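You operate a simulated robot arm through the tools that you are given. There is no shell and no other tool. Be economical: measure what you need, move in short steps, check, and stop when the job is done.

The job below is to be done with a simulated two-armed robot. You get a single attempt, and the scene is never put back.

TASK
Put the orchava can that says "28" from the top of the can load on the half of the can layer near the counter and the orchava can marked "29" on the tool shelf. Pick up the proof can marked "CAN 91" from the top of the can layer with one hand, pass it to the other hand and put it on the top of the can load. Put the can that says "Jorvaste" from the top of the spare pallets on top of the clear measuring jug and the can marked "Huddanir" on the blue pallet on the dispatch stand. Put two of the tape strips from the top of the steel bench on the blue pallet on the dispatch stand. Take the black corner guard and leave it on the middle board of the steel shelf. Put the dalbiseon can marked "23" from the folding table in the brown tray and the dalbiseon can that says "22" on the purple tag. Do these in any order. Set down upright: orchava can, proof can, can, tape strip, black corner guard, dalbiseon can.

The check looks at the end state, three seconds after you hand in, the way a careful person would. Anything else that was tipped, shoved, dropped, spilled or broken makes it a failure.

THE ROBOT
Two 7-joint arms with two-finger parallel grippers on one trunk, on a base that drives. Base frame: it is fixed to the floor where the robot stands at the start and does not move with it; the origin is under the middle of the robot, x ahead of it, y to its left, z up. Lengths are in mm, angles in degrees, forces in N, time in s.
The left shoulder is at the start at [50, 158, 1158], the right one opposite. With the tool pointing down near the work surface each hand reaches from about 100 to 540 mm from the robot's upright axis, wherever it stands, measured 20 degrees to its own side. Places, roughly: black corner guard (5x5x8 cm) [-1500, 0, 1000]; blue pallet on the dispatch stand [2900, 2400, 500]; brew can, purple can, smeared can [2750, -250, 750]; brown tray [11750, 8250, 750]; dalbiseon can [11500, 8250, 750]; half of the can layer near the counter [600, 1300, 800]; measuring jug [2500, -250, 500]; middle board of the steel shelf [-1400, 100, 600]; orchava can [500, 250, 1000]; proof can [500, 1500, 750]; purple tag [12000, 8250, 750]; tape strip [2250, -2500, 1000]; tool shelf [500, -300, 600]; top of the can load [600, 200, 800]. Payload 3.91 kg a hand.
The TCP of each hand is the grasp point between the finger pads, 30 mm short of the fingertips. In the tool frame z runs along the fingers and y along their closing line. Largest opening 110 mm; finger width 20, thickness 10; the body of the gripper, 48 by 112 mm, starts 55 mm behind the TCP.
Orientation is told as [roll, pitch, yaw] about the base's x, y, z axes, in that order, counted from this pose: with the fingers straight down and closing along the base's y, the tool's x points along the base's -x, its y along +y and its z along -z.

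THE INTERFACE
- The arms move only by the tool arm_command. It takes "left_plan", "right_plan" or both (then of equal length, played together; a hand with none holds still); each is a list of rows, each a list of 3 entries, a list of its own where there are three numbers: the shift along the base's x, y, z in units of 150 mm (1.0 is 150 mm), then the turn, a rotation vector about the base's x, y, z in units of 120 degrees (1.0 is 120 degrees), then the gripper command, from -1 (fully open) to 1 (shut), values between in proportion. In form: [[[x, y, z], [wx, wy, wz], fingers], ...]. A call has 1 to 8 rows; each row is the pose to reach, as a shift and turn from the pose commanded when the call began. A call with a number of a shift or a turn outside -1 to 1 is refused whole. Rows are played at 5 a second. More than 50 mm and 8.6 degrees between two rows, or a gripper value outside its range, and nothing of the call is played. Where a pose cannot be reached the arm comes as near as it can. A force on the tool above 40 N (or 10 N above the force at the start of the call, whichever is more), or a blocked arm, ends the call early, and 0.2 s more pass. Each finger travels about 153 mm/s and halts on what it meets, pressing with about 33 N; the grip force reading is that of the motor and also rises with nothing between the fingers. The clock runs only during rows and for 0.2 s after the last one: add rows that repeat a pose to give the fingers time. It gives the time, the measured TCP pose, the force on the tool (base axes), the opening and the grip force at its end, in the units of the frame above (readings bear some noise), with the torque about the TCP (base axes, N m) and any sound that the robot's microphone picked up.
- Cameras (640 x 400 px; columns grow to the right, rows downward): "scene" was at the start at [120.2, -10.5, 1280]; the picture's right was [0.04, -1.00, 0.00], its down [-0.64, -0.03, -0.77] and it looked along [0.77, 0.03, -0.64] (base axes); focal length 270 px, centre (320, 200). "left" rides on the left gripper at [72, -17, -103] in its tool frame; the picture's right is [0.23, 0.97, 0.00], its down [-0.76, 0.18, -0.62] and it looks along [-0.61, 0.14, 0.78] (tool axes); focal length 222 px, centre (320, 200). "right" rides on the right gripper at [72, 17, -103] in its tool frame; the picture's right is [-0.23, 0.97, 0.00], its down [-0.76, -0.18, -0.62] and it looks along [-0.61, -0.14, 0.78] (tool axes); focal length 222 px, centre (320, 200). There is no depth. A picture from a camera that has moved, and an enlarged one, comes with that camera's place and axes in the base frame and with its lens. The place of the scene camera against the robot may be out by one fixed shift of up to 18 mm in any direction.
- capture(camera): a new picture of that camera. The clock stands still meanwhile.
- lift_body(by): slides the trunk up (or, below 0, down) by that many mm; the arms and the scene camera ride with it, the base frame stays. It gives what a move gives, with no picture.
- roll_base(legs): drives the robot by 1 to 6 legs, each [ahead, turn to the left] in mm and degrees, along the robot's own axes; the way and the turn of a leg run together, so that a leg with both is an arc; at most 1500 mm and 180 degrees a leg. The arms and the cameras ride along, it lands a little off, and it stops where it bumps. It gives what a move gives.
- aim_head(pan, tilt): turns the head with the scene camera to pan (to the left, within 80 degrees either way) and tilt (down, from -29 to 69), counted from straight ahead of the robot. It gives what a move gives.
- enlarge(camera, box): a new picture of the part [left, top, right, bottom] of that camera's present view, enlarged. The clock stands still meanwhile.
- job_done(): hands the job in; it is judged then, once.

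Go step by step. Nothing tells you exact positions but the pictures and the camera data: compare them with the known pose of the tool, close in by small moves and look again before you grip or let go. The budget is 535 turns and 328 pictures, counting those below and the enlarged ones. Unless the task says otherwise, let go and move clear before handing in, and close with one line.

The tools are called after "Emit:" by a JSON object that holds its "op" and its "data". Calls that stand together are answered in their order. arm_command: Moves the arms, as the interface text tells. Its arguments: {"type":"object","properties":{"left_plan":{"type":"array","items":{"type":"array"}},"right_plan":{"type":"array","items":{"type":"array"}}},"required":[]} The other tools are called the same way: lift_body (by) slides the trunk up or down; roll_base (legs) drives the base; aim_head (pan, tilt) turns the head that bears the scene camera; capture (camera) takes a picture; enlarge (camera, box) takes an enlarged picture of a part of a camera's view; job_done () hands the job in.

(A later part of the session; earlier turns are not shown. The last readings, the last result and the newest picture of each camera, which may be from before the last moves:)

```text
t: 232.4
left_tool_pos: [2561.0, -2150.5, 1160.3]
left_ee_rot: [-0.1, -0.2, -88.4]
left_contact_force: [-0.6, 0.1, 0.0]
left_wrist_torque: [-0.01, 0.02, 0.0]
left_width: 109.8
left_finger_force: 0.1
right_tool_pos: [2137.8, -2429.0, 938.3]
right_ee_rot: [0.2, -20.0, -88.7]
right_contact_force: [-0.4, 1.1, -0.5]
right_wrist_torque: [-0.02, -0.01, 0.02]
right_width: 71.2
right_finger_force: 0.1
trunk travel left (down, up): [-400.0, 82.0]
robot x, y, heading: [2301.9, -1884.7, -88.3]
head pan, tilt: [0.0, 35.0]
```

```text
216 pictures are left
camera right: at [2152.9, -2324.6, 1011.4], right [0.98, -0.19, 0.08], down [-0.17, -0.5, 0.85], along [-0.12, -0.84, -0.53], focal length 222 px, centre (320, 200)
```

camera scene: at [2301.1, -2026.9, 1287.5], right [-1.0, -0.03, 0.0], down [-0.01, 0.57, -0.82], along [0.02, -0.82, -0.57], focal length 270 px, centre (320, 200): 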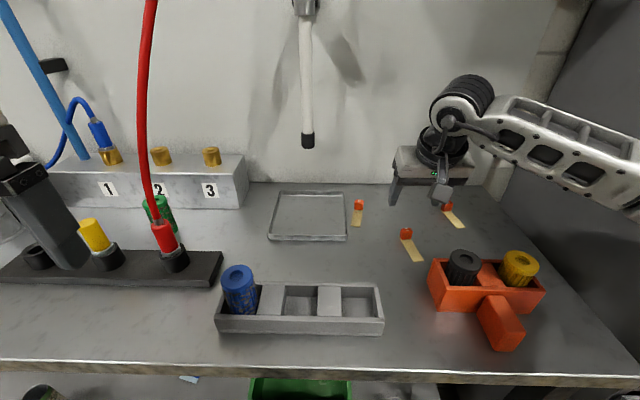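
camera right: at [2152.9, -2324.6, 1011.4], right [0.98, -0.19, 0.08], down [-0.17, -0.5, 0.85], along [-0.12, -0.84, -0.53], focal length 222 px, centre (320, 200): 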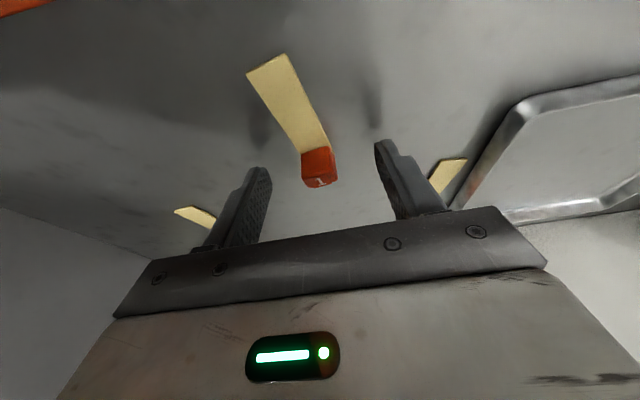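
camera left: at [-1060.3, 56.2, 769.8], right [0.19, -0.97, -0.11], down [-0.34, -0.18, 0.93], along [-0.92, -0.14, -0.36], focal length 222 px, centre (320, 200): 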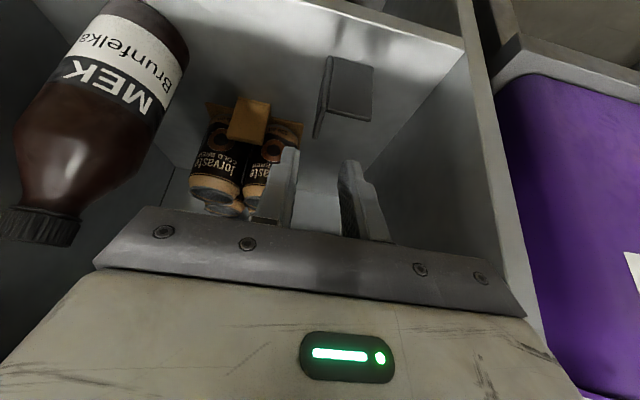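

Emit:
{"op": "arm_command", "data": {"right_plan": [[[0.0, -0.06, -0.02], [0, 0, 0], -0.3], [[0.0, -0.06, -0.025], [0, 0, 0], 0.3], [[0, -0.06, -0.025], [0, 0, 0], 1], [[0, -0.06, -0.025], [0, 0, 0], 1], [[0, -0.06, -0.025], [0, 0, 0], 1]]}}

Emit:
{"op": "capture", "data": {"camera": "right"}}

```text
t: 233.6
left_tool_pos: [2560.6, -2151.5, 1160.8]
left_ee_rot: [-0.2, -0.2, -88.3]
left_contact_force: [-0.5, 0.7, -0.3]
left_wrist_torque: [0.0, 0.0, 0.0]
left_width: 110.1
left_finger_force: 0.0
right_tool_pos: [2139.2, -2438.0, 934.4]
right_ee_rot: [0.2, -20.2, -88.7]
right_contact_force: [-0.3, 0.1, 0.3]
right_wrist_torque: [0.0, 0.0, 0.03]
right_width: 20.6
right_finger_force: 33.0
trunk travel left (down, up): [-400.0, 82.0]
robot x, y, heading: [2301.4, -1885.3, -88.2]
head pan, tilt: [0.0, 35.0]
```

```text
215 pictures are left
camera right: at [2153.2, -2333.5, 1008.3], right [0.98, -0.19, 0.08], down [-0.17, -0.51, 0.85], along [-0.12, -0.84, -0.53], focal length 222 px, centre (320, 200)
```

right: 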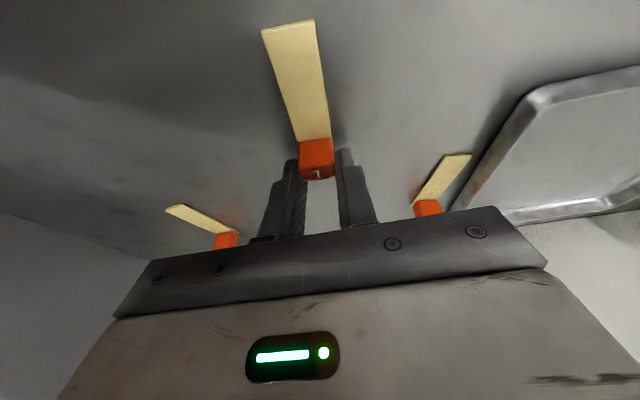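

The first strip is held at 20.6 mm wide. I'll lift and retract, then reposition so the left hand can take the second strip at about (2230, -2543).

Emit:
{"op": "arm_command", "data": {"right_plan": [[[0, 0, 0.3], [0, 0, 0], 1], [[0, 0.1, 0.6], [0, 0, 0], 1], [[0, 0.3, 0.85], [0, 0, 0], 1], [[0, 0.6, 0.95], [0, 0, 0], 1], [[0, 0.9, 1], [0, 0, 0], 1]]}}

Emit:
{"op": "capture", "data": {"camera": "right"}}

Emit:
{"op": "roll_base", "data": {"legs": [[-250, 0], [0, -90], [290, 0], [0, 90], [200, 0]]}}

Emit:
{"op": "capture", "data": {"camera": "scene"}}

```text
t: 234.8
left_tool_pos: [2559.4, -2150.2, 1161.0]
left_ee_rot: [-0.3, -0.1, -88.4]
left_contact_force: [-0.6, 0.3, -0.2]
left_wrist_torque: [0.0, -0.02, -0.02]
left_width: 109.9
left_finger_force: 0.1
right_tool_pos: [2141.0, -2301.9, 1086.6]
right_ee_rot: [0.1, -20.1, -88.7]
right_contact_force: [0.6, 0.8, 0.2]
right_wrist_torque: [-0.02, 0.0, 0.03]
right_width: 20.3
right_finger_force: 33.2
trunk travel left (down, up): [-400.0, 82.0]
robot x, y, heading: [2303.4, -1884.4, -88.4]
head pan, tilt: [0.0, 35.0]
```

```text
214 pictures are left
camera right: at [2155.5, -2197.2, 1158.6], right [0.98, -0.19, 0.08], down [-0.17, -0.51, 0.85], along [-0.12, -0.84, -0.53], focal length 222 px, centre (320, 200)
```

right: 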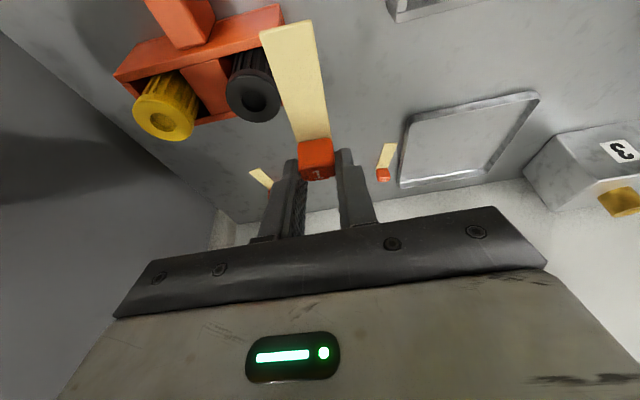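

```text
t: 247.1
left_tool_pos: [2297.3, -2086.2, 1164.1]
left_ee_rot: [-0.1, -0.8, -86.2]
left_contact_force: [0.4, 0.1, 0.7]
left_wrist_torque: [-0.01, 0.0, 0.01]
left_width: 109.9
left_finger_force: 0.1
right_tool_pos: [1886.1, -2246.3, 1084.6]
right_ee_rot: [-0.6, -20.3, -84.5]
right_contact_force: [-0.4, -0.5, -0.1]
right_wrist_torque: [-0.01, 0.01, -0.01]
right_width: 20.2
right_finger_force: 32.9
trunk travel left (down, up): [-400.0, 82.0]
robot x, y, heading: [2028.1, -1839.8, -86.3]
head pan, tilt: [0.0, 35.0]
stopped in leg 5: the robot was blocked; the commanded pose is now the measured one
```

```text
213 pictures are left
camera scene: at [2031.1, -1971.1, 1288.8], right [-1.0, -0.06, 0.0], down [-0.03, 0.57, -0.82], along [0.05, -0.82, -0.57], focal length 270 px, centre (320, 200)
```

scene: 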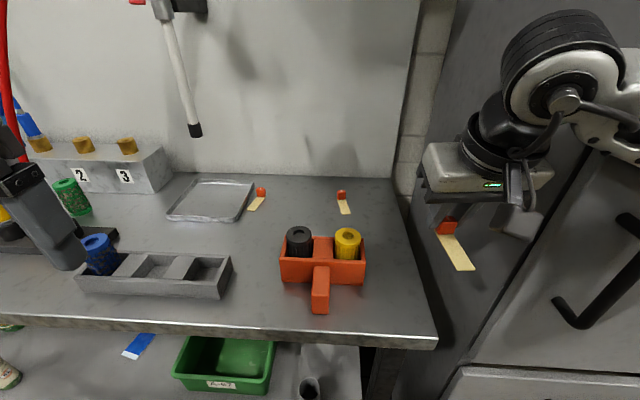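

Something blocked the move, probably the right hand or arm against the cabinet beside the bench. I'll back off a little, tuck the right hand inward, and check the strip.

Emit:
{"op": "roll_base", "data": {"legs": [[-120, 0]]}}

Emit:
{"op": "arm_command", "data": {"right_plan": [[[0.1, 0.2, 0.1], [0, 0, 0], 1], [[0.2, 0.4, 0.2], [0, 0, 0], 1], [[0.3, 0.6, 0.3], [0, 0, 0], 1], [[0.4, 0.8, 0.4], [0, 0, 0], 1]]}}

Emit:
{"op": "capture", "data": {"camera": "right"}}

Emit:
{"op": "capture", "data": {"camera": "scene"}}

```text
t: 248.3
left_tool_pos: [2290.9, -1973.2, 1160.5]
left_ee_rot: [-0.3, -0.2, -86.1]
left_contact_force: [0.2, 0.0, -0.4]
left_wrist_torque: [-0.03, 0.01, -0.02]
left_width: 110.0
left_finger_force: 0.1
right_tool_pos: [1880.7, -2133.2, 1080.5]
right_ee_rot: [-0.5, -19.7, -84.8]
right_contact_force: [0.6, 0.2, -0.7]
right_wrist_torque: [0.01, 0.02, 0.02]
right_width: 20.6
right_finger_force: 32.4
trunk travel left (down, up): [-400.0, 82.0]
robot x, y, heading: [2021.4, -1719.5, -86.5]
head pan, tilt: [0.0, 35.0]
```

```text
t: 249.3
left_tool_pos: [2291.1, -1974.1, 1162.2]
left_ee_rot: [-0.2, -0.2, -86.1]
left_contact_force: [0.1, 0.1, 0.8]
left_wrist_torque: [-0.04, -0.01, -0.03]
left_width: 110.1
left_finger_force: 0.0
right_tool_pos: [1939.2, -2014.8, 1141.8]
right_ee_rot: [-0.6, -19.6, -84.8]
right_contact_force: [0.1, -0.2, 0.6]
right_wrist_torque: [0.0, 0.0, -0.01]
right_width: 20.0
right_finger_force: 33.3
trunk travel left (down, up): [-400.0, 82.0]
robot x, y, heading: [2021.6, -1719.3, -86.3]
head pan, tilt: [0.0, 35.0]
```

```text
212 pictures are left
camera right: at [1947.9, -1909.4, 1213.7], right [0.99, -0.13, 0.07], down [-0.12, -0.52, 0.84], along [-0.07, -0.84, -0.53], focal length 222 px, centre (320, 200)
```

right: 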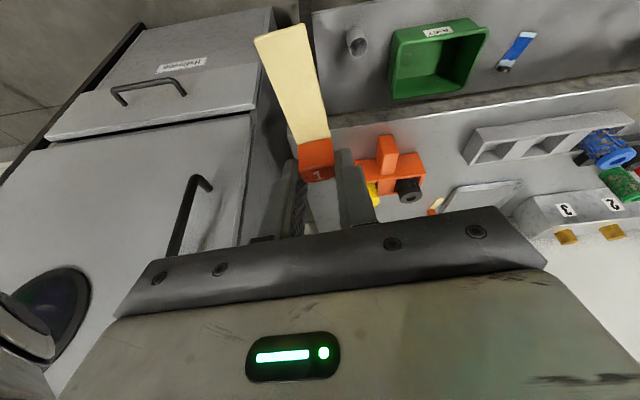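

```text
211 pictures are left
camera scene: at [2026.0, -1859.2, 1287.5], right [-1.0, -0.06, 0.0], down [-0.04, 0.57, -0.82], along [0.05, -0.82, -0.57], focal length 270 px, centre (320, 200)
```

scene: 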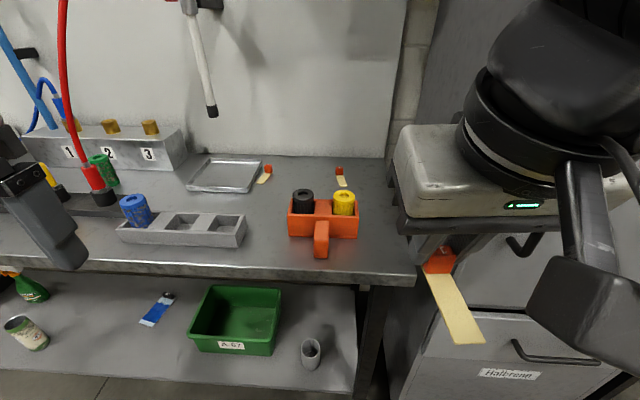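

The strip is intact and nothing was disturbed. With the right hand tucked, I'll advance again.

Emit:
{"op": "roll_base", "data": {"legs": [[155, -2]]}}

Emit:
{"op": "arm_command", "data": {"left_plan": [[[-0.05, -0.2, 0], [-0.07, 0, 0], -0.3], [[-0.1, -0.4, 0], [-0.14, 0, 0], -0.3], [[-0.15, -0.6, 0], [-0.21, 0, 0], -0.3], [[-0.2, -0.8, -0.05], [-0.28, 0, 0], -0.3], [[-0.25, -1, -0.1], [-0.34, 0, 0], -0.3]]}}

Emit:
{"op": "capture", "data": {"camera": "left"}}

```text
t: 250.7
left_tool_pos: [2293.9, -2091.5, 1164.3]
left_ee_rot: [-0.5, -1.1, -88.0]
left_contact_force: [0.1, -0.6, -0.4]
left_wrist_torque: [0.04, -0.01, 0.03]
left_width: 109.8
left_finger_force: 0.0
right_tool_pos: [1939.0, -2121.0, 1141.0]
right_ee_rot: [-1.0, -19.5, -86.9]
right_contact_force: [-0.6, -0.1, 0.6]
right_wrist_torque: [0.01, 0.0, 0.04]
right_width: 20.4
right_finger_force: 32.6
trunk travel left (down, up): [-400.0, 82.0]
robot x, y, heading: [2030.0, -1838.1, -88.7]
head pan, tilt: [0.0, 35.0]
stopped in leg 1: the robot was blocked; the commanded pose is now the measured one
```

```text
t: 251.9
left_tool_pos: [2253.7, -2242.2, 1153.8]
left_ee_rot: [-2.4, -42.1, -87.0]
left_contact_force: [0.2, 0.6, 0.3]
left_wrist_torque: [-0.02, 0.0, 0.02]
left_width: 71.5
left_finger_force: 0.1
right_tool_pos: [1936.8, -2119.8, 1140.3]
right_ee_rot: [-1.0, -19.6, -86.8]
right_contact_force: [0.0, -0.4, 0.9]
right_wrist_torque: [0.01, 0.01, -0.02]
right_width: 20.2
right_finger_force: 33.1
trunk travel left (down, up): [-400.0, 82.0]
robot x, y, heading: [2030.5, -1841.5, -88.7]
head pan, tilt: [0.0, 35.0]
```

```text
210 pictures are left
camera left: at [2236.0, -2120.2, 1181.8], right [0.96, 0.19, -0.18], down [0.21, -0.14, 0.97], along [0.16, -0.97, -0.18], focal length 222 px, centre (320, 200)
```

left: 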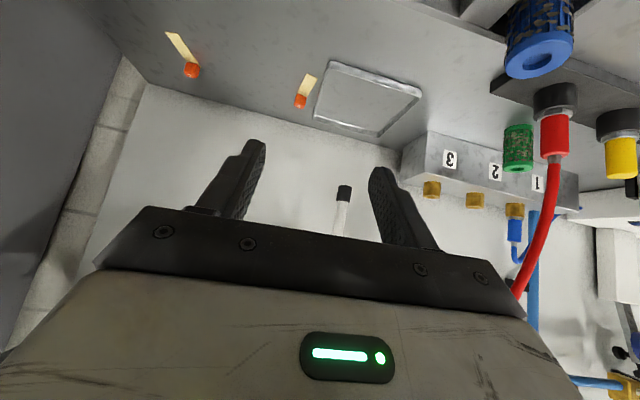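

The base is blocked farther from the bench here, so the left hand can't reach the second strip. I'll carry this strip with the right hand, handle the cans at the spare pallets with the left, and come back for the second strip later.

Emit:
{"op": "arm_command", "data": {"left_plan": [[[0, 0.3, 0], [0.07, 0, 0], -1], [[0, 0.6, 0], [0.14, 0, 0], -1], [[0, 0.8, 0], [0.21, 0, 0], -1], [[0, 0.9, 0], [0.28, 0, 0], -1], [[0, 1, 0], [0.345, 0, 0], -1]]}}

Emit:
{"op": "roll_base", "data": {"legs": [[-600, 0], [0, 89], [620, 0], [0, 90]]}}

Emit:
{"op": "aim_head", "data": {"pan": 10, "tilt": 25}}

Emit:
{"op": "capture", "data": {"camera": "scene"}}

```text
t: 253.1
left_tool_pos: [2255.9, -2090.3, 1150.0]
left_ee_rot: [-0.2, -0.5, -88.0]
left_contact_force: [-0.1, -0.3, -0.4]
left_wrist_torque: [-0.02, 0.0, -0.01]
left_width: 110.1
left_finger_force: 0.2
right_tool_pos: [1937.4, -2120.8, 1140.9]
right_ee_rot: [-1.1, -19.7, -86.8]
right_contact_force: [-0.2, 0.8, -0.1]
right_wrist_torque: [0.0, -0.02, 0.02]
right_width: 20.3
right_finger_force: 33.0
trunk travel left (down, up): [-400.0, 82.0]
robot x, y, heading: [2032.0, -1841.8, -88.4]
head pan, tilt: [0.0, 35.0]
```

```text
t: 267.1
left_tool_pos: [2416.6, -936.4, 1144.9]
left_ee_rot: [-0.1, 0.5, 89.0]
left_contact_force: [0.2, 0.3, -0.3]
left_wrist_torque: [0.03, 0.01, -0.03]
left_width: 110.2
left_finger_force: 0.0
right_tool_pos: [2736.3, -923.5, 1135.6]
right_ee_rot: [-0.6, -18.6, 90.2]
right_contact_force: [-0.5, -0.3, -0.4]
right_wrist_torque: [0.0, -0.01, 0.03]
right_width: 20.3
right_finger_force: 33.4
trunk travel left (down, up): [-400.0, 82.0]
robot x, y, heading: [2624.4, -1213.4, 88.5]
head pan, tilt: [0.0, 35.0]
```

```text
t: 267.8
left_tool_pos: [2417.5, -936.9, 1145.3]
left_ee_rot: [-0.1, 0.3, 89.1]
left_contact_force: [-0.6, -0.7, -0.1]
left_wrist_torque: [0.0, -0.02, 0.0]
left_width: 110.1
left_finger_force: 0.0
right_tool_pos: [2736.0, -923.1, 1135.6]
right_ee_rot: [-0.7, -18.5, 90.2]
right_contact_force: [-0.6, -0.5, -0.4]
right_wrist_torque: [0.0, 0.01, 0.02]
right_width: 20.4
right_finger_force: 33.3
trunk travel left (down, up): [-400.0, 82.0]
robot x, y, heading: [2625.1, -1213.2, 88.7]
head pan, tilt: [10.0, 25.0]
```

```text
209 pictures are left
camera scene: at [2608.6, -1095.5, 1303.2], right [0.99, 0.15, 0.0], down [0.06, -0.42, -0.91], along [-0.13, 0.9, -0.42], focal length 270 px, centre (320, 200)
```

scene: 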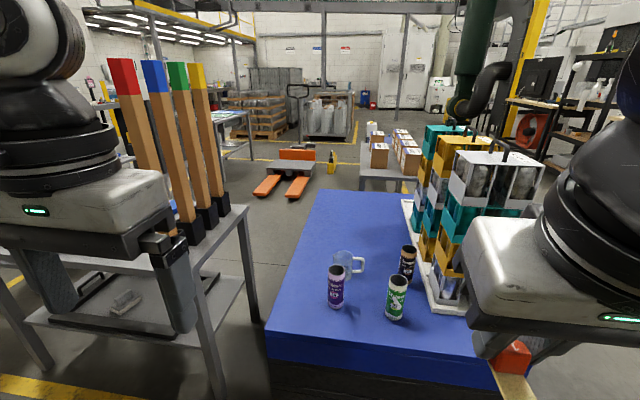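

Emit:
{"op": "enlarge", "data": {"camera": "scene", "box": [300, 230, 450, 340]}}

```text
3.64 times, centred on (375, 285) of scene
camera zoom: at [2608.6, -1095.5, 1303.2], right [0.99, 0.15, 0.0], down [0.06, -0.42, -0.91], along [-0.13, 0.9, -0.42], focal length 983 px, centre (120, -109)
```

zoom: 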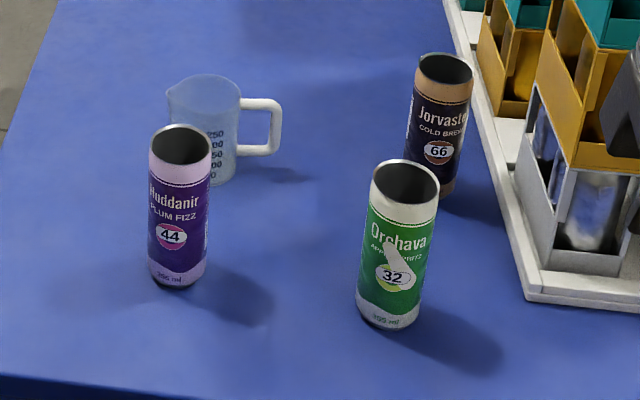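

Huddanir is the purple 44, Jorvaste the brown 66, and the jug stands behind Huddanir. The pallet top is at about z≈580. I'll reposition to the right so the left hand can take Jorvaste at about (2818, -245) with a 45° tilt.

Emit:
{"op": "roll_base", "data": {"legs": [[0, -88], [360, 0], [0, 89], [260, 0]]}}

Emit:
{"op": "lift_body", "data": {"by": -230}}

Emit:
{"op": "capture", "data": {"camera": "scene"}}

Emit:
{"op": "capture", "data": {"camera": "left"}}

```text
t: 279.1
left_tool_pos: [2789.3, -672.9, 1146.0]
left_ee_rot: [-0.2, 0.4, 88.9]
left_contact_force: [-0.4, 0.8, 0.5]
left_wrist_torque: [0.01, 0.01, -0.02]
left_width: 110.1
left_finger_force: 0.1
right_tool_pos: [3108.1, -661.9, 1135.2]
right_ee_rot: [-0.7, -18.5, 89.9]
right_contact_force: [-0.2, 0.4, -0.3]
right_wrist_torque: [-0.04, -0.02, -0.03]
right_width: 20.2
right_finger_force: 33.3
trunk travel left (down, up): [-400.0, 82.0]
robot x, y, heading: [2995.2, -950.5, 88.1]
head pan, tilt: [10.0, 25.0]
```

```text
t: 281.5
left_tool_pos: [2789.9, -674.2, 915.4]
left_ee_rot: [0.0, 0.4, 88.9]
left_contact_force: [-0.3, 0.5, -0.4]
left_wrist_torque: [0.04, 0.03, -0.01]
left_width: 110.2
left_finger_force: 0.0
right_tool_pos: [3108.5, -662.6, 905.9]
right_ee_rot: [-0.8, -18.6, 90.0]
right_contact_force: [-0.1, -0.5, 0.3]
right_wrist_torque: [-0.01, 0.0, -0.02]
right_width: 20.2
right_finger_force: 33.2
trunk travel left (down, up): [-170.0, 312.0]
robot x, y, heading: [2996.3, -954.7, 88.2]
head pan, tilt: [10.0, 25.0]
```

```text
207 pictures are left
camera scene: at [2980.3, -833.7, 1073.3], right [0.99, 0.14, 0.0], down [0.06, -0.42, -0.91], along [-0.13, 0.9, -0.42], focal length 270 px, centre (320, 200)
```

scene: 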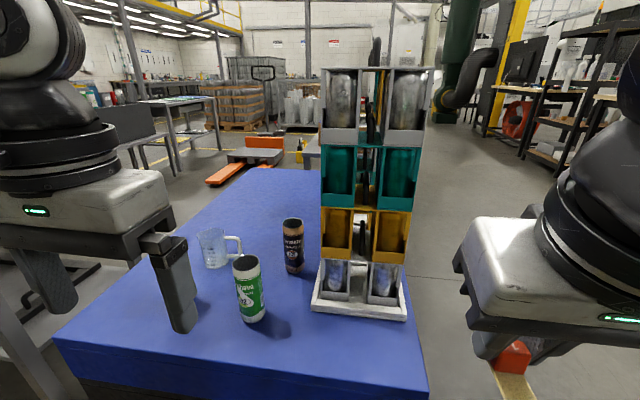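

```text
206 pictures are left
camera left: at [2805.3, -745.9, 1019.3], right [-0.98, -0.21, 0.0], down [-0.16, 0.77, 0.62], along [-0.13, 0.6, -0.79], focal length 222 px, centre (320, 200)
```

left: 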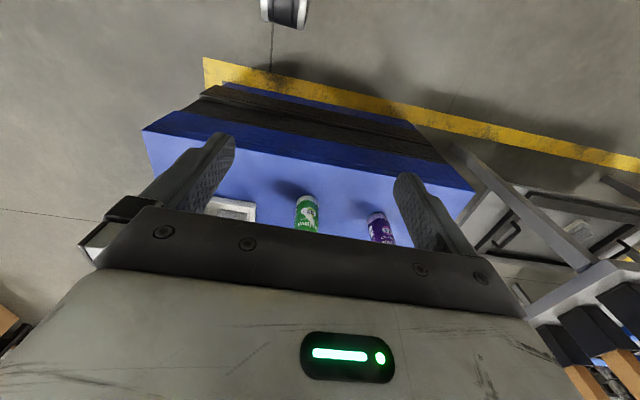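

Emit:
{"op": "roll_base", "data": {"legs": [[50, 1.5]]}}

Emit:
{"op": "arm_command", "data": {"left_plan": [[[0, 0.1, 0], [0.065, 0, 0], -1], [[0, 0.25, 0], [0.13, 0, 0], -1], [[0, 0.4, 0], [0.195, 0, 0], -1], [[0.05, 0.6, 0], [0.26, 0, 0], -1], [[0.05, 0.8, 0], [0.32, 0, 0], -1], [[0.05, 1, 0], [0.375, 0, 0], -1]]}}

Emit:
{"op": "capture", "data": {"camera": "left"}}

```text
t: 282.4
left_tool_pos: [2782.8, -629.2, 915.5]
left_ee_rot: [-0.2, 0.5, 90.3]
left_contact_force: [0.3, -0.2, 0.1]
left_wrist_torque: [0.0, 0.02, -0.02]
left_width: 109.8
left_finger_force: 0.1
right_tool_pos: [3102.0, -609.7, 905.7]
right_ee_rot: [-0.7, -18.5, 91.4]
right_contact_force: [-0.3, 0.5, 0.1]
right_wrist_torque: [0.01, 0.0, 0.03]
right_width: 20.4
right_finger_force: 32.9
trunk travel left (down, up): [-170.0, 312.0]
robot x, y, heading: [2997.3, -898.7, 89.9]
head pan, tilt: [10.0, 25.0]
```

```text
t: 283.8
left_tool_pos: [2791.7, -480.4, 918.0]
left_ee_rot: [-0.5, -44.6, 90.4]
left_contact_force: [0.0, 0.6, 0.3]
left_wrist_torque: [-0.03, -0.01, -0.02]
left_width: 109.9
left_finger_force: 0.0
right_tool_pos: [3102.3, -608.8, 905.3]
right_ee_rot: [-0.7, -18.6, 91.4]
right_contact_force: [0.4, 0.1, -0.2]
right_wrist_torque: [-0.01, -0.02, 0.02]
right_width: 20.4
right_finger_force: 32.7
trunk travel left (down, up): [-170.0, 312.0]
robot x, y, heading: [2998.6, -901.0, 89.9]
head pan, tilt: [10.0, 25.0]
```

```text
205 pictures are left
camera left: at [2809.0, -604.0, 939.1], right [-0.97, -0.16, -0.17], down [-0.18, 0.1, 0.98], along [-0.14, 0.98, -0.13], focal length 222 px, centre (320, 200)
```

left: 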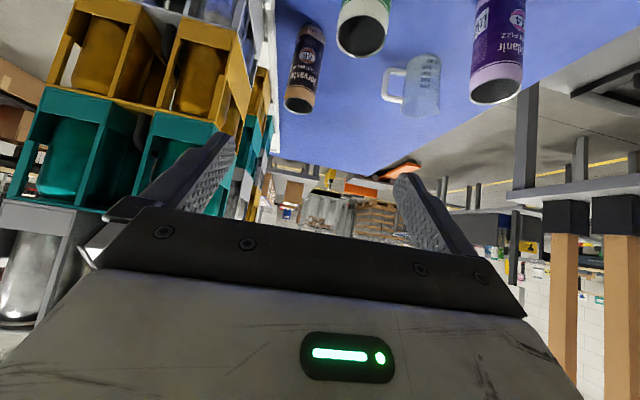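

Emit:
{"op": "arm_command", "data": {"left_plan": [[[0.05, 0.25, -0.1], [0, 0, 0], -0.45], [[0.1, 0.5, -0.25], [0, 0, 0], -0.45], [[0.14, 0.75, -0.4], [0, 0, 0], -0.45], [[0.16, 0.95, -0.6], [0, 0, 0], -0.45]]}}

Emit:
{"op": "capture", "data": {"camera": "left"}}

Emit:
{"op": "capture", "data": {"camera": "scene"}}

```text
t: 284.8
left_tool_pos: [2815.8, -335.4, 826.6]
left_ee_rot: [-0.5, -44.6, 90.6]
left_contact_force: [-0.1, 0.5, -0.7]
left_wrist_torque: [-0.02, 0.02, -0.01]
left_width: 79.7
left_finger_force: 0.2
right_tool_pos: [3102.4, -609.2, 904.9]
right_ee_rot: [-0.7, -18.4, 91.4]
right_contact_force: [-0.3, 0.2, 0.2]
right_wrist_torque: [0.01, -0.01, 0.04]
right_width: 20.2
right_finger_force: 32.9
trunk travel left (down, up): [-170.0, 312.0]
robot x, y, heading: [2999.3, -902.4, 89.9]
head pan, tilt: [10.0, 25.0]
```

```text
204 pictures are left
camera left: at [2832.4, -460.4, 849.4], right [-0.97, -0.16, -0.17], down [-0.18, 0.1, 0.98], along [-0.14, 0.98, -0.13], focal length 222 px, centre (320, 200)
```

left: 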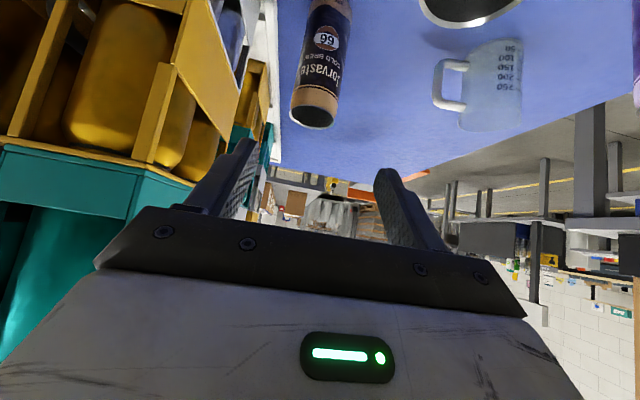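

```text
203 pictures are left
camera scene: at [2977.6, -783.9, 1073.2], right [0.99, 0.17, 0.0], down [0.07, -0.42, -0.91], along [-0.15, 0.89, -0.42], focal length 270 px, centre (320, 200)
```

scene: 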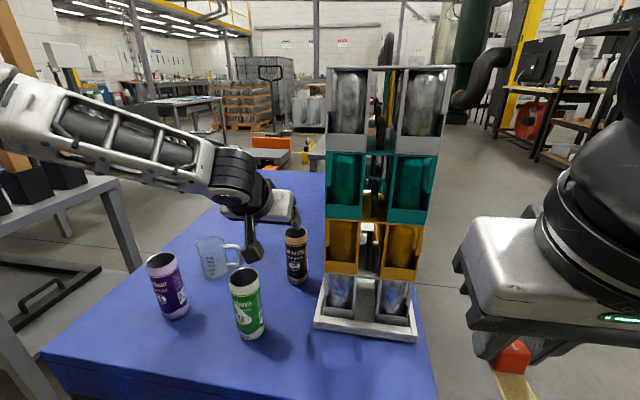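

Triangulation refines the pallet top to z≈562 and Jorvaste to about (2822, -226) with its rim at 721. I'll approach along the finger axis.

Emit:
{"op": "arm_command", "data": {"left_plan": [[[0.01, 0.2, -0.2], [0, 0, 0], -0.45], [[0.03, 0.4, -0.4], [0, 0, 0], -0.45], [[0.04, 0.5, -0.5], [0, 0, 0], -0.45]]}}

Emit:
{"op": "capture", "data": {"camera": "left"}}

Emit:
{"op": "enlarge", "data": {"camera": "scene", "box": [180, 180, 360, 320]}}

```text
t: 285.6
left_tool_pos: [2805.2, -282.0, 764.3]
left_ee_rot: [-0.5, -44.6, 90.4]
left_contact_force: [0.0, -0.5, 0.1]
left_wrist_torque: [0.02, 0.02, -0.03]
left_width: 79.8
left_finger_force: 0.0
left hand out of reach, approached as far as the arm can: row 2, 3
right_tool_pos: [3101.3, -608.3, 904.8]
right_ee_rot: [-0.7, -18.5, 91.5]
right_contact_force: [0.5, 0.3, -0.5]
right_wrist_torque: [0.01, 0.02, 0.0]
right_width: 20.6
right_finger_force: 32.6
trunk travel left (down, up): [-170.0, 312.0]
robot x, y, heading: [2997.9, -904.0, 89.8]
head pan, tilt: [10.0, 25.0]
```

```text
202 pictures are left
camera left: at [2822.6, -406.5, 787.0], right [-0.97, -0.16, -0.17], down [-0.18, 0.1, 0.98], along [-0.14, 0.98, -0.13], focal length 222 px, centre (320, 200)
```

left: 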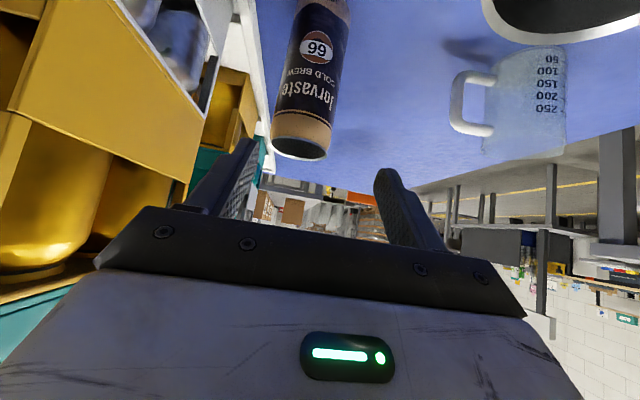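

```text
2.86 times, centred on (270, 250) of scene
camera zoom: at [2977.6, -783.9, 1073.2], right [0.99, 0.17, 0.0], down [0.07, -0.42, -0.91], along [-0.15, 0.89, -0.42], focal length 772 px, centre (463, 57)
```

zoom: 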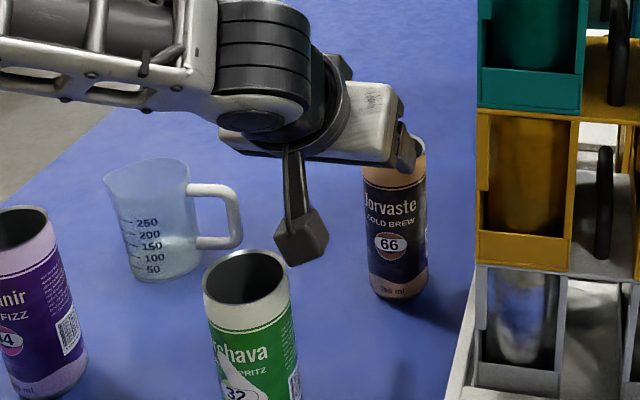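

Still out of reach. I'll increase the tilt to about 68°, which gives more forward reach, and roll 25 mm ahead.

Emit:
{"op": "arm_command", "data": {"left_plan": [[[0, -0.1, 0.1], [0.065, 0, 0], -0.45], [[0, -0.1, 0.1], [0.13, 0, 0], -0.45], [[0, -0.1, 0.1], [0.195, 0, 0], -0.45]]}}

Emit:
{"op": "roll_base", "data": {"legs": [[25, 0]]}}

Emit:
{"op": "arm_command", "data": {"left_plan": [[[0.05, 0, -0.1], [0, 0, 0], -0.45], [[0.1, 0.1, -0.25], [0, 0, 0], -0.45], [[0.11, 0.2, -0.4], [0, 0, 0], -0.45]]}}

Emit:
{"op": "capture", "data": {"camera": "left"}}

```text
t: 286.4
left_tool_pos: [2806.7, -296.6, 779.4]
left_ee_rot: [-1.2, -68.0, 91.1]
left_contact_force: [0.5, -0.8, 0.1]
left_wrist_torque: [-0.01, -0.01, 0.01]
left_width: 79.7
left_finger_force: 0.0
right_tool_pos: [3101.9, -609.7, 905.5]
right_ee_rot: [-0.7, -18.5, 91.5]
right_contact_force: [-0.4, 0.0, -0.3]
right_wrist_torque: [0.0, -0.01, 0.0]
right_width: 20.3
right_finger_force: 32.9
trunk travel left (down, up): [-170.0, 312.0]
robot x, y, heading: [2998.6, -904.3, 89.7]
head pan, tilt: [10.0, 25.0]
```

```text
t: 287.2
left_tool_pos: [2805.0, -272.7, 778.4]
left_ee_rot: [-0.9, -68.0, 90.8]
left_contact_force: [0.7, 0.1, 0.1]
left_wrist_torque: [0.03, 0.0, 0.0]
left_width: 79.7
left_finger_force: 0.2
right_tool_pos: [3102.2, -584.6, 904.3]
right_ee_rot: [-0.7, -18.4, 91.3]
right_contact_force: [-0.5, -0.1, -0.2]
right_wrist_torque: [0.01, 0.0, -0.05]
right_width: 20.3
right_finger_force: 32.8
trunk travel left (down, up): [-170.0, 312.0]
robot x, y, heading: [2998.3, -879.0, 90.1]
head pan, tilt: [10.0, 25.0]
```

```text
t: 288.0
left_tool_pos: [2795.6, -271.4, 757.2]
left_ee_rot: [-1.0, -68.0, 90.9]
left_contact_force: [-0.2, 0.3, 0.5]
left_wrist_torque: [0.0, 0.02, 0.03]
left_width: 80.0
left_finger_force: 0.0
left hand out of reach, approached as far as the arm can: row 1, 2, 3
right_tool_pos: [3102.9, -585.6, 906.2]
right_ee_rot: [-0.7, -18.5, 91.5]
right_contact_force: [-0.2, -0.5, 0.0]
right_wrist_torque: [0.0, -0.02, 0.02]
right_width: 20.1
right_finger_force: 33.4
trunk travel left (down, up): [-170.0, 312.0]
robot x, y, heading: [2998.3, -876.3, 90.0]
head pan, tilt: [10.0, 25.0]
```

```text
200 pictures are left
camera left: at [2814.0, -394.6, 729.2], right [-0.97, -0.08, -0.22], down [-0.18, -0.29, 0.94], along [-0.14, 0.95, 0.27], focal length 222 px, centre (320, 200)
```

left: 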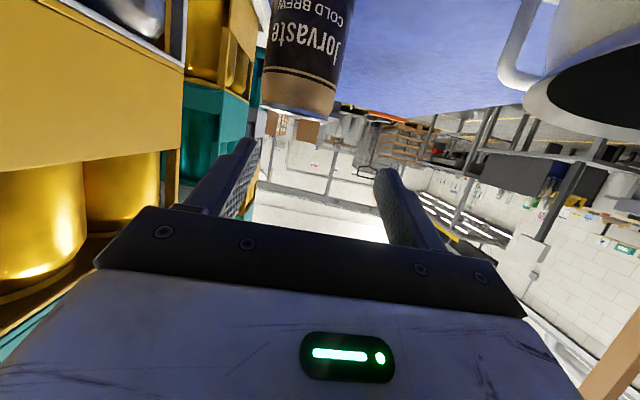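

The arm keeps drifting left, which is the inward limit again. I'll lift out, back up, shift the robot about 100 mm to the right, and come in again.

Emit:
{"op": "arm_command", "data": {"left_plan": [[[0, 0, 0.25], [0, 0, 0], -0.45], [[0, -0.2, 0.5], [0, 0, 0], -0.45], [[0, -0.5, 0.6], [0, 0, 0], -0.45], [[0, -0.8, 0.7], [0, 0, 0], -0.45]]}}

Emit:
{"op": "roll_base", "data": {"legs": [[-150, 0], [0, -90], [105, 0], [0, 90], [148, 0]]}}

Emit:
{"op": "capture", "data": {"camera": "left"}}

Emit:
{"op": "capture", "data": {"camera": "scene"}}

```text
t: 289.0
left_tool_pos: [2796.8, -394.7, 863.0]
left_ee_rot: [-0.9, -68.0, 90.9]
left_contact_force: [0.0, 0.1, -0.1]
left_wrist_torque: [-0.01, 0.02, 0.0]
left_width: 79.9
left_finger_force: 0.2
right_tool_pos: [3102.6, -584.8, 906.1]
right_ee_rot: [-0.7, -18.6, 91.4]
right_contact_force: [0.6, -0.4, -0.1]
right_wrist_torque: [-0.04, -0.02, 0.0]
right_width: 20.6
right_finger_force: 33.1
trunk travel left (down, up): [-170.0, 312.0]
robot x, y, heading: [2997.4, -879.3, 89.8]
head pan, tilt: [10.0, 25.0]
```

```text
t: 299.8
left_tool_pos: [2879.4, -408.3, 862.3]
left_ee_rot: [-1.1, -68.1, 93.2]
left_contact_force: [-0.9, -0.3, 0.0]
left_wrist_torque: [0.0, -0.01, 0.02]
left_width: 79.7
left_finger_force: 0.0
right_tool_pos: [3192.5, -588.2, 906.3]
right_ee_rot: [-0.7, -18.6, 93.7]
right_contact_force: [1.2, 0.1, 0.2]
right_wrist_torque: [-0.01, 0.04, 0.0]
right_width: 20.2
right_finger_force: 32.9
trunk travel left (down, up): [-170.0, 312.0]
robot x, y, heading: [3103.0, -884.2, 92.0]
head pan, tilt: [10.0, 25.0]
```

```text
199 pictures are left
camera left: at [2901.2, -530.7, 833.6], right [-0.97, -0.12, -0.22], down [-0.17, -0.3, 0.94], along [-0.18, 0.95, 0.27], focal length 222 px, centre (320, 200)
```

left: 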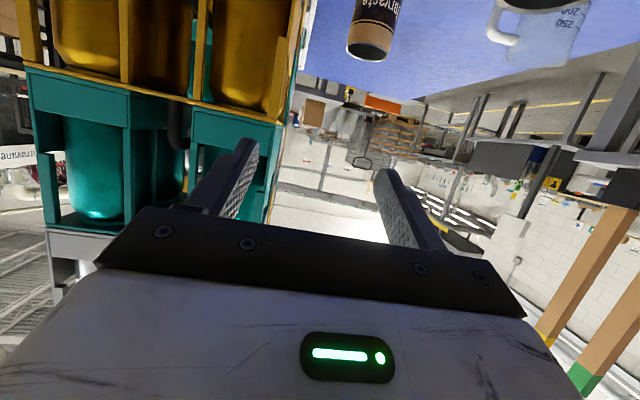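

```text
198 pictures are left
camera scene: at [3074.6, -767.1, 1073.2], right [0.98, 0.21, 0.0], down [0.09, -0.41, -0.91], along [-0.19, 0.89, -0.42], focal length 270 px, centre (320, 200)
```

scene: 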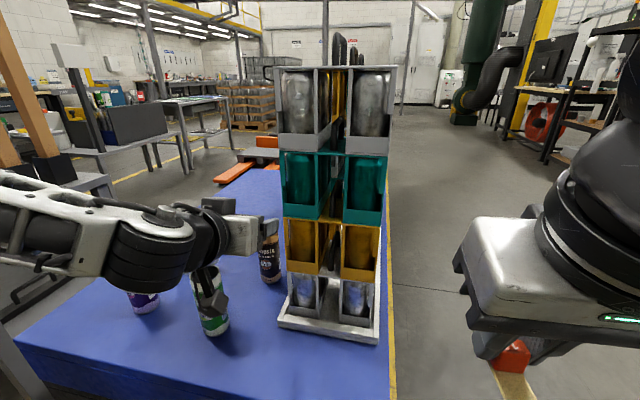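

Emit:
{"op": "arm_command", "data": {"left_plan": [[[-0.25, 0, 0.0], [0, 0, 0], -0.45], [[-0.47, 0.05, 0], [0, 0, 0], -0.45], [[-0.47, 0.3, -0.05], [0, 0, 0], -0.45], [[-0.45, 0.6, -0.15], [0, 0, 0], -0.45], [[-0.43, 0.75, -0.4], [0, 0, 0], -0.45]]}}

Emit:
{"op": "capture", "data": {"camera": "left"}}

Emit:
{"op": "enlarge", "data": {"camera": "scene", "box": [120, 160, 320, 340]}}

```text
t: 301.0
left_tool_pos: [2814.6, -295.1, 802.7]
left_ee_rot: [-1.0, -68.0, 93.2]
left_contact_force: [-0.5, -0.7, -0.4]
left_wrist_torque: [-0.05, 0.0, -0.03]
left_width: 79.8
left_finger_force: 0.1
right_tool_pos: [3192.2, -589.2, 904.4]
right_ee_rot: [-0.7, -18.5, 93.7]
right_contact_force: [0.4, -0.1, -0.4]
right_wrist_torque: [0.02, 0.03, -0.03]
right_width: 20.5
right_finger_force: 33.0
trunk travel left (down, up): [-170.0, 312.0]
robot x, y, heading: [3102.6, -885.8, 92.0]
head pan, tilt: [10.0, 25.0]
```

```text
197 pictures are left
camera left: at [2836.3, -418.3, 774.0], right [-0.97, -0.12, -0.22], down [-0.17, -0.3, 0.94], along [-0.18, 0.95, 0.27], focal length 222 px, centre (320, 200)
```

left: 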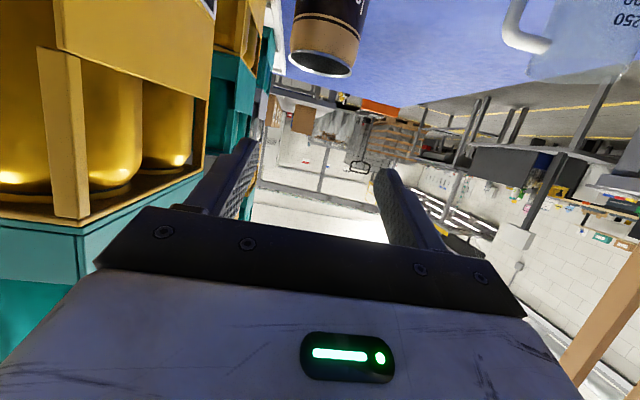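

```text
2.22 times, centred on (220, 250) of scene
camera zoom: at [3074.6, -767.1, 1073.2], right [0.98, 0.21, 0.0], down [0.09, -0.41, -0.91], along [-0.19, 0.89, -0.42], focal length 601 px, centre (542, 89)
```

zoom: 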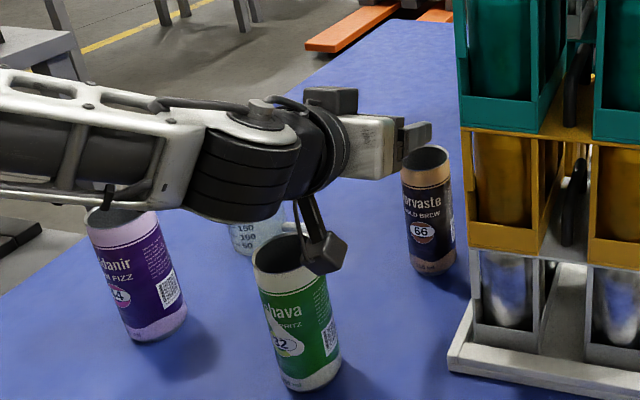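

I'll ease the tilt to about 52° so the wrist clears the Orchava can, then try the reach.

Emit:
{"op": "arm_command", "data": {"left_plan": [[[0.02, 0, 0.05], [-0.065, 0, 0], -0.45], [[0.04, 0.05, 0.0], [-0.13, 0, 0], -0.45], [[0.05, 0.2, -0.15], [-0.13, 0, 0], -0.45], [[0.05, 0.35, -0.35], [-0.13, 0, 0], -0.45]]}}

Emit:
{"op": "capture", "data": {"camera": "left"}}

Emit:
{"op": "enlarge", "data": {"camera": "scene", "box": [120, 160, 320, 340]}}

```text
t: 302.0
left_tool_pos: [2821.5, -242.3, 747.7]
left_ee_rot: [0.4, -52.3, 91.8]
left_contact_force: [-0.4, -0.9, 0.0]
left_wrist_torque: [0.01, -0.03, 0.03]
left_width: 79.8
left_finger_force: 0.1
right_tool_pos: [3192.3, -588.2, 904.6]
right_ee_rot: [-0.7, -18.5, 93.7]
right_contact_force: [-0.8, 0.7, -0.4]
right_wrist_torque: [0.04, 0.0, 0.0]
right_width: 20.4
right_finger_force: 33.5
trunk travel left (down, up): [-170.0, 312.0]
robot x, y, heading: [3099.4, -881.8, 92.1]
head pan, tilt: [10.0, 25.0]
```

```text
195 pictures are left
camera left: at [2844.6, -368.2, 753.8], right [-0.97, -0.18, -0.18], down [-0.17, -0.04, 0.98], along [-0.18, 0.98, 0.0], focal length 222 px, centre (320, 200)
```

left: 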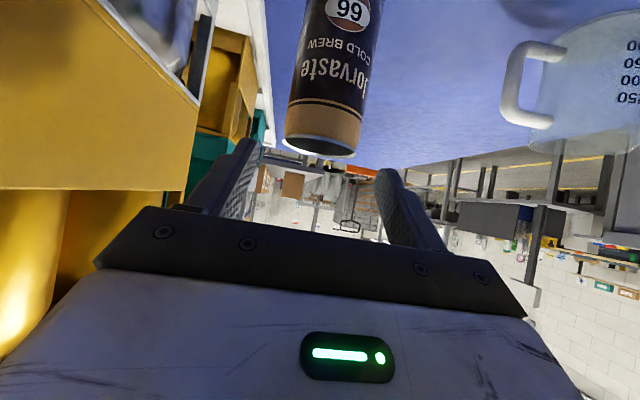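

```text
2.22 times, centred on (220, 250) of scene
camera zoom: at [3074.7, -767.1, 1073.3], right [0.98, 0.21, 0.0], down [0.09, -0.41, -0.91], along [-0.19, 0.89, -0.42], focal length 601 px, centre (542, 89)
```

zoom: 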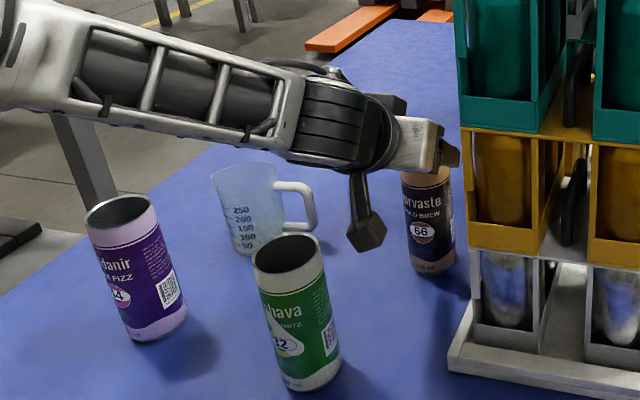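

Emit:
{"op": "enlarge", "data": {"camera": "left", "box": [220, 80, 420, 220]}}

```text
2.86 times, centred on (320, 150) of left
camera zoom: at [2844.6, -368.2, 753.8], right [-0.97, -0.18, -0.18], down [-0.17, -0.04, 0.98], along [-0.18, 0.98, 0.0], focal length 635 px, centre (320, 343)
```

zoom: 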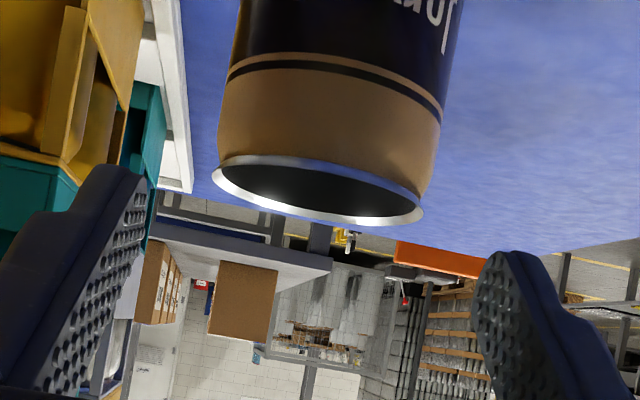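

The rim diameter puts the can at about y≈-206 with its rim near z≈714. I'll move the TCP to (2821, -208, 686).

Emit:
{"op": "arm_command", "data": {"left_plan": [[[0, 0.1, -0.15], [0, 0, 0], -0.45], [[0, 0.2, -0.3], [0, 0, 0], -0.45], [[0, 0.23, -0.41], [0, 0, 0], -0.45]]}}

Emit:
{"op": "capture", "data": {"camera": "left"}}

```text
t: 302.8
left_tool_pos: [2805.8, -247.9, 724.0]
left_ee_rot: [0.3, -52.4, 92.1]
left_contact_force: [-0.4, 0.8, 0.3]
left_wrist_torque: [-0.01, -0.03, 0.0]
left_width: 79.8
left_finger_force: 0.1
left hand out of reach, approached as far as the arm can: row 1, 2, 3
right_tool_pos: [3193.6, -587.0, 904.4]
right_ee_rot: [-0.7, -18.6, 93.6]
right_contact_force: [0.5, 0.6, -0.5]
right_wrist_torque: [-0.02, 0.01, 0.0]
right_width: 20.2
right_finger_force: 33.0
trunk travel left (down, up): [-170.0, 312.0]
robot x, y, heading: [3106.9, -884.7, 92.1]
head pan, tilt: [10.0, 25.0]
```

```text
192 pictures are left
camera left: at [2827.6, -373.7, 730.1], right [-0.97, -0.18, -0.18], down [-0.17, -0.04, 0.98], along [-0.18, 0.98, 0.0], focal length 222 px, centre (320, 200)
```

left: 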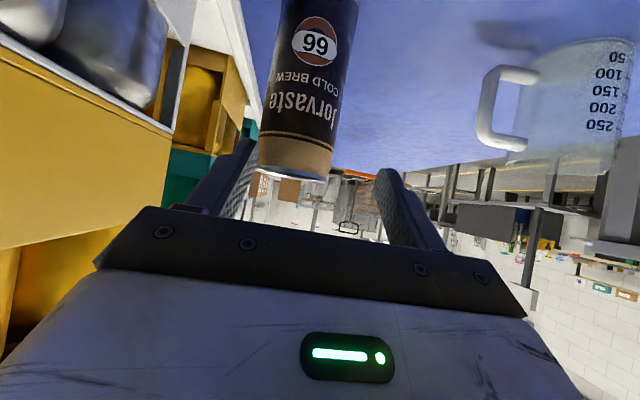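

Another reach limit, so lowering the trunk so the shoulder is nearer the hand's height should help. I'll lift the hand, drop the trunk 165 mm, and nudge ahead.

Emit:
{"op": "arm_command", "data": {"left_plan": [[[0, -0.1, 0.3], [0, 0, 0], -0.45], [[0, -0.2, 0.6], [0, 0, 0], -0.45], [[0, -0.2, 0.9], [0, 0, 0], -0.45]]}}

Emit:
{"op": "lift_body", "data": {"by": -165}}

Emit:
{"op": "roll_base", "data": {"legs": [[18, 0]]}}

Emit:
{"op": "arm_command", "data": {"left_plan": [[[0.05, 0.2, 0.1], [0, 0, 0], -0.45], [[0.1, 0.4, 0.15], [0, 0, 0], -0.45]]}}

Emit:
{"op": "capture", "data": {"camera": "left"}}

```text
t: 303.6
left_tool_pos: [2805.2, -278.8, 858.9]
left_ee_rot: [0.5, -52.2, 92.0]
left_contact_force: [0.5, -0.5, 0.4]
left_wrist_torque: [0.01, -0.01, 0.0]
left_width: 79.8
left_finger_force: 0.1
right_tool_pos: [3192.7, -587.1, 905.4]
right_ee_rot: [-0.7, -18.6, 93.7]
right_contact_force: [0.2, 0.0, -0.2]
right_wrist_torque: [0.0, 0.0, -0.01]
right_width: 20.2
right_finger_force: 33.5
trunk travel left (down, up): [-170.0, 312.0]
robot x, y, heading: [3101.8, -886.5, 92.0]
head pan, tilt: [10.0, 25.0]
```

```text
t: 305.5
left_tool_pos: [2805.3, -279.1, 694.6]
left_ee_rot: [0.4, -52.4, 91.9]
left_contact_force: [-0.3, -0.5, 0.2]
left_wrist_torque: [0.02, -0.02, 0.04]
left_width: 79.9
left_finger_force: 0.0
right_tool_pos: [3192.6, -587.6, 739.6]
right_ee_rot: [-0.7, -18.5, 93.7]
right_contact_force: [-0.6, -0.6, 0.4]
right_wrist_torque: [0.01, 0.01, 0.01]
right_width: 20.2
right_finger_force: 33.2
trunk travel left (down, up): [-5.0, 477.0]
robot x, y, heading: [3100.2, -883.8, 92.1]
head pan, tilt: [10.0, 25.0]
```

```text
t: 306.3
left_tool_pos: [2804.5, -259.0, 694.0]
left_ee_rot: [0.4, -52.4, 92.0]
left_contact_force: [0.4, 0.1, -0.1]
left_wrist_torque: [0.0, 0.03, 0.0]
left_width: 79.8
left_finger_force: 0.2
right_tool_pos: [3191.2, -570.6, 740.6]
right_ee_rot: [-0.7, -18.5, 93.7]
right_contact_force: [0.0, -0.4, -1.2]
right_wrist_torque: [0.01, 0.03, -0.04]
right_width: 20.2
right_finger_force: 32.2
trunk travel left (down, up): [-5.0, 477.0]
robot x, y, heading: [3099.8, -866.4, 92.3]
head pan, tilt: [10.0, 25.0]
```

```text
t: 306.9
left_tool_pos: [2818.3, -199.2, 716.1]
left_ee_rot: [0.5, -52.4, 91.9]
left_contact_force: [-0.4, -0.1, 0.8]
left_wrist_torque: [0.01, 0.02, -0.01]
left_width: 79.5
left_finger_force: 0.0
right_tool_pos: [3192.1, -570.8, 740.3]
right_ee_rot: [-0.6, -18.4, 93.7]
right_contact_force: [0.1, 0.2, -0.2]
right_wrist_torque: [0.03, 0.02, 0.02]
right_width: 20.1
right_finger_force: 33.1
trunk travel left (down, up): [-5.0, 477.0]
robot x, y, heading: [3098.4, -868.9, 92.1]
head pan, tilt: [10.0, 25.0]
```

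```text
191 pictures are left
camera left: at [2839.9, -325.2, 722.1], right [-0.97, -0.18, -0.18], down [-0.17, -0.04, 0.98], along [-0.18, 0.98, 0.0], focal length 222 px, centre (320, 200)
```

left: 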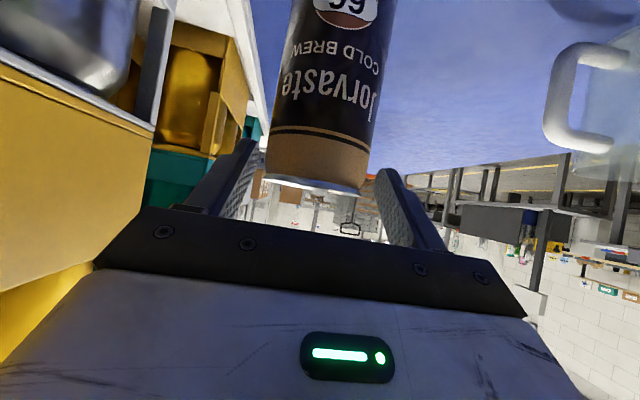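

Now it's within reach and aligned. Lower 26 mm and grip.

Emit:
{"op": "arm_command", "data": {"left_plan": [[[0.025, -0.02, -0.1], [0, 0, 0], -0.45], [[0.025, -0.02, -0.18], [0, 0, 0], -0.45], [[0.025, -0.02, -0.18], [0, 0, 0], 1], [[0.025, -0.02, -0.18], [0, 0, 0], 1], [[0.025, -0.02, -0.18], [0, 0, 0], 1]]}}

Emit:
{"op": "capture", "data": {"camera": "left"}}

```text
t: 308.1
left_tool_pos: [2822.1, -202.4, 689.4]
left_ee_rot: [0.3, -52.3, 92.0]
left_contact_force: [-0.2, 0.0, -1.0]
left_wrist_torque: [0.01, 0.0, 0.0]
left_width: 56.0
left_finger_force: 33.0
right_tool_pos: [3191.3, -570.2, 740.7]
right_ee_rot: [-0.7, -18.5, 93.8]
right_contact_force: [0.3, 0.6, -0.6]
right_wrist_torque: [0.03, -0.01, -0.01]
right_width: 20.2
right_finger_force: 32.8
trunk travel left (down, up): [-5.0, 477.0]
robot x, y, heading: [3102.0, -864.9, 91.9]
head pan, tilt: [10.0, 25.0]
```

```text
190 pictures are left
camera left: at [2844.7, -328.4, 695.3], right [-0.97, -0.18, -0.18], down [-0.17, -0.04, 0.98], along [-0.18, 0.98, 0.0], focal length 222 px, centre (320, 200)
```

left: 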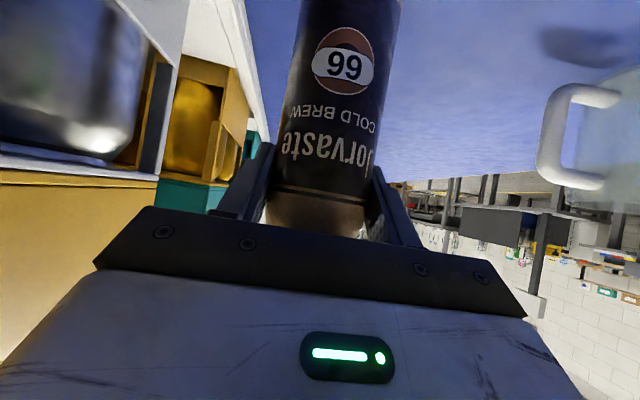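

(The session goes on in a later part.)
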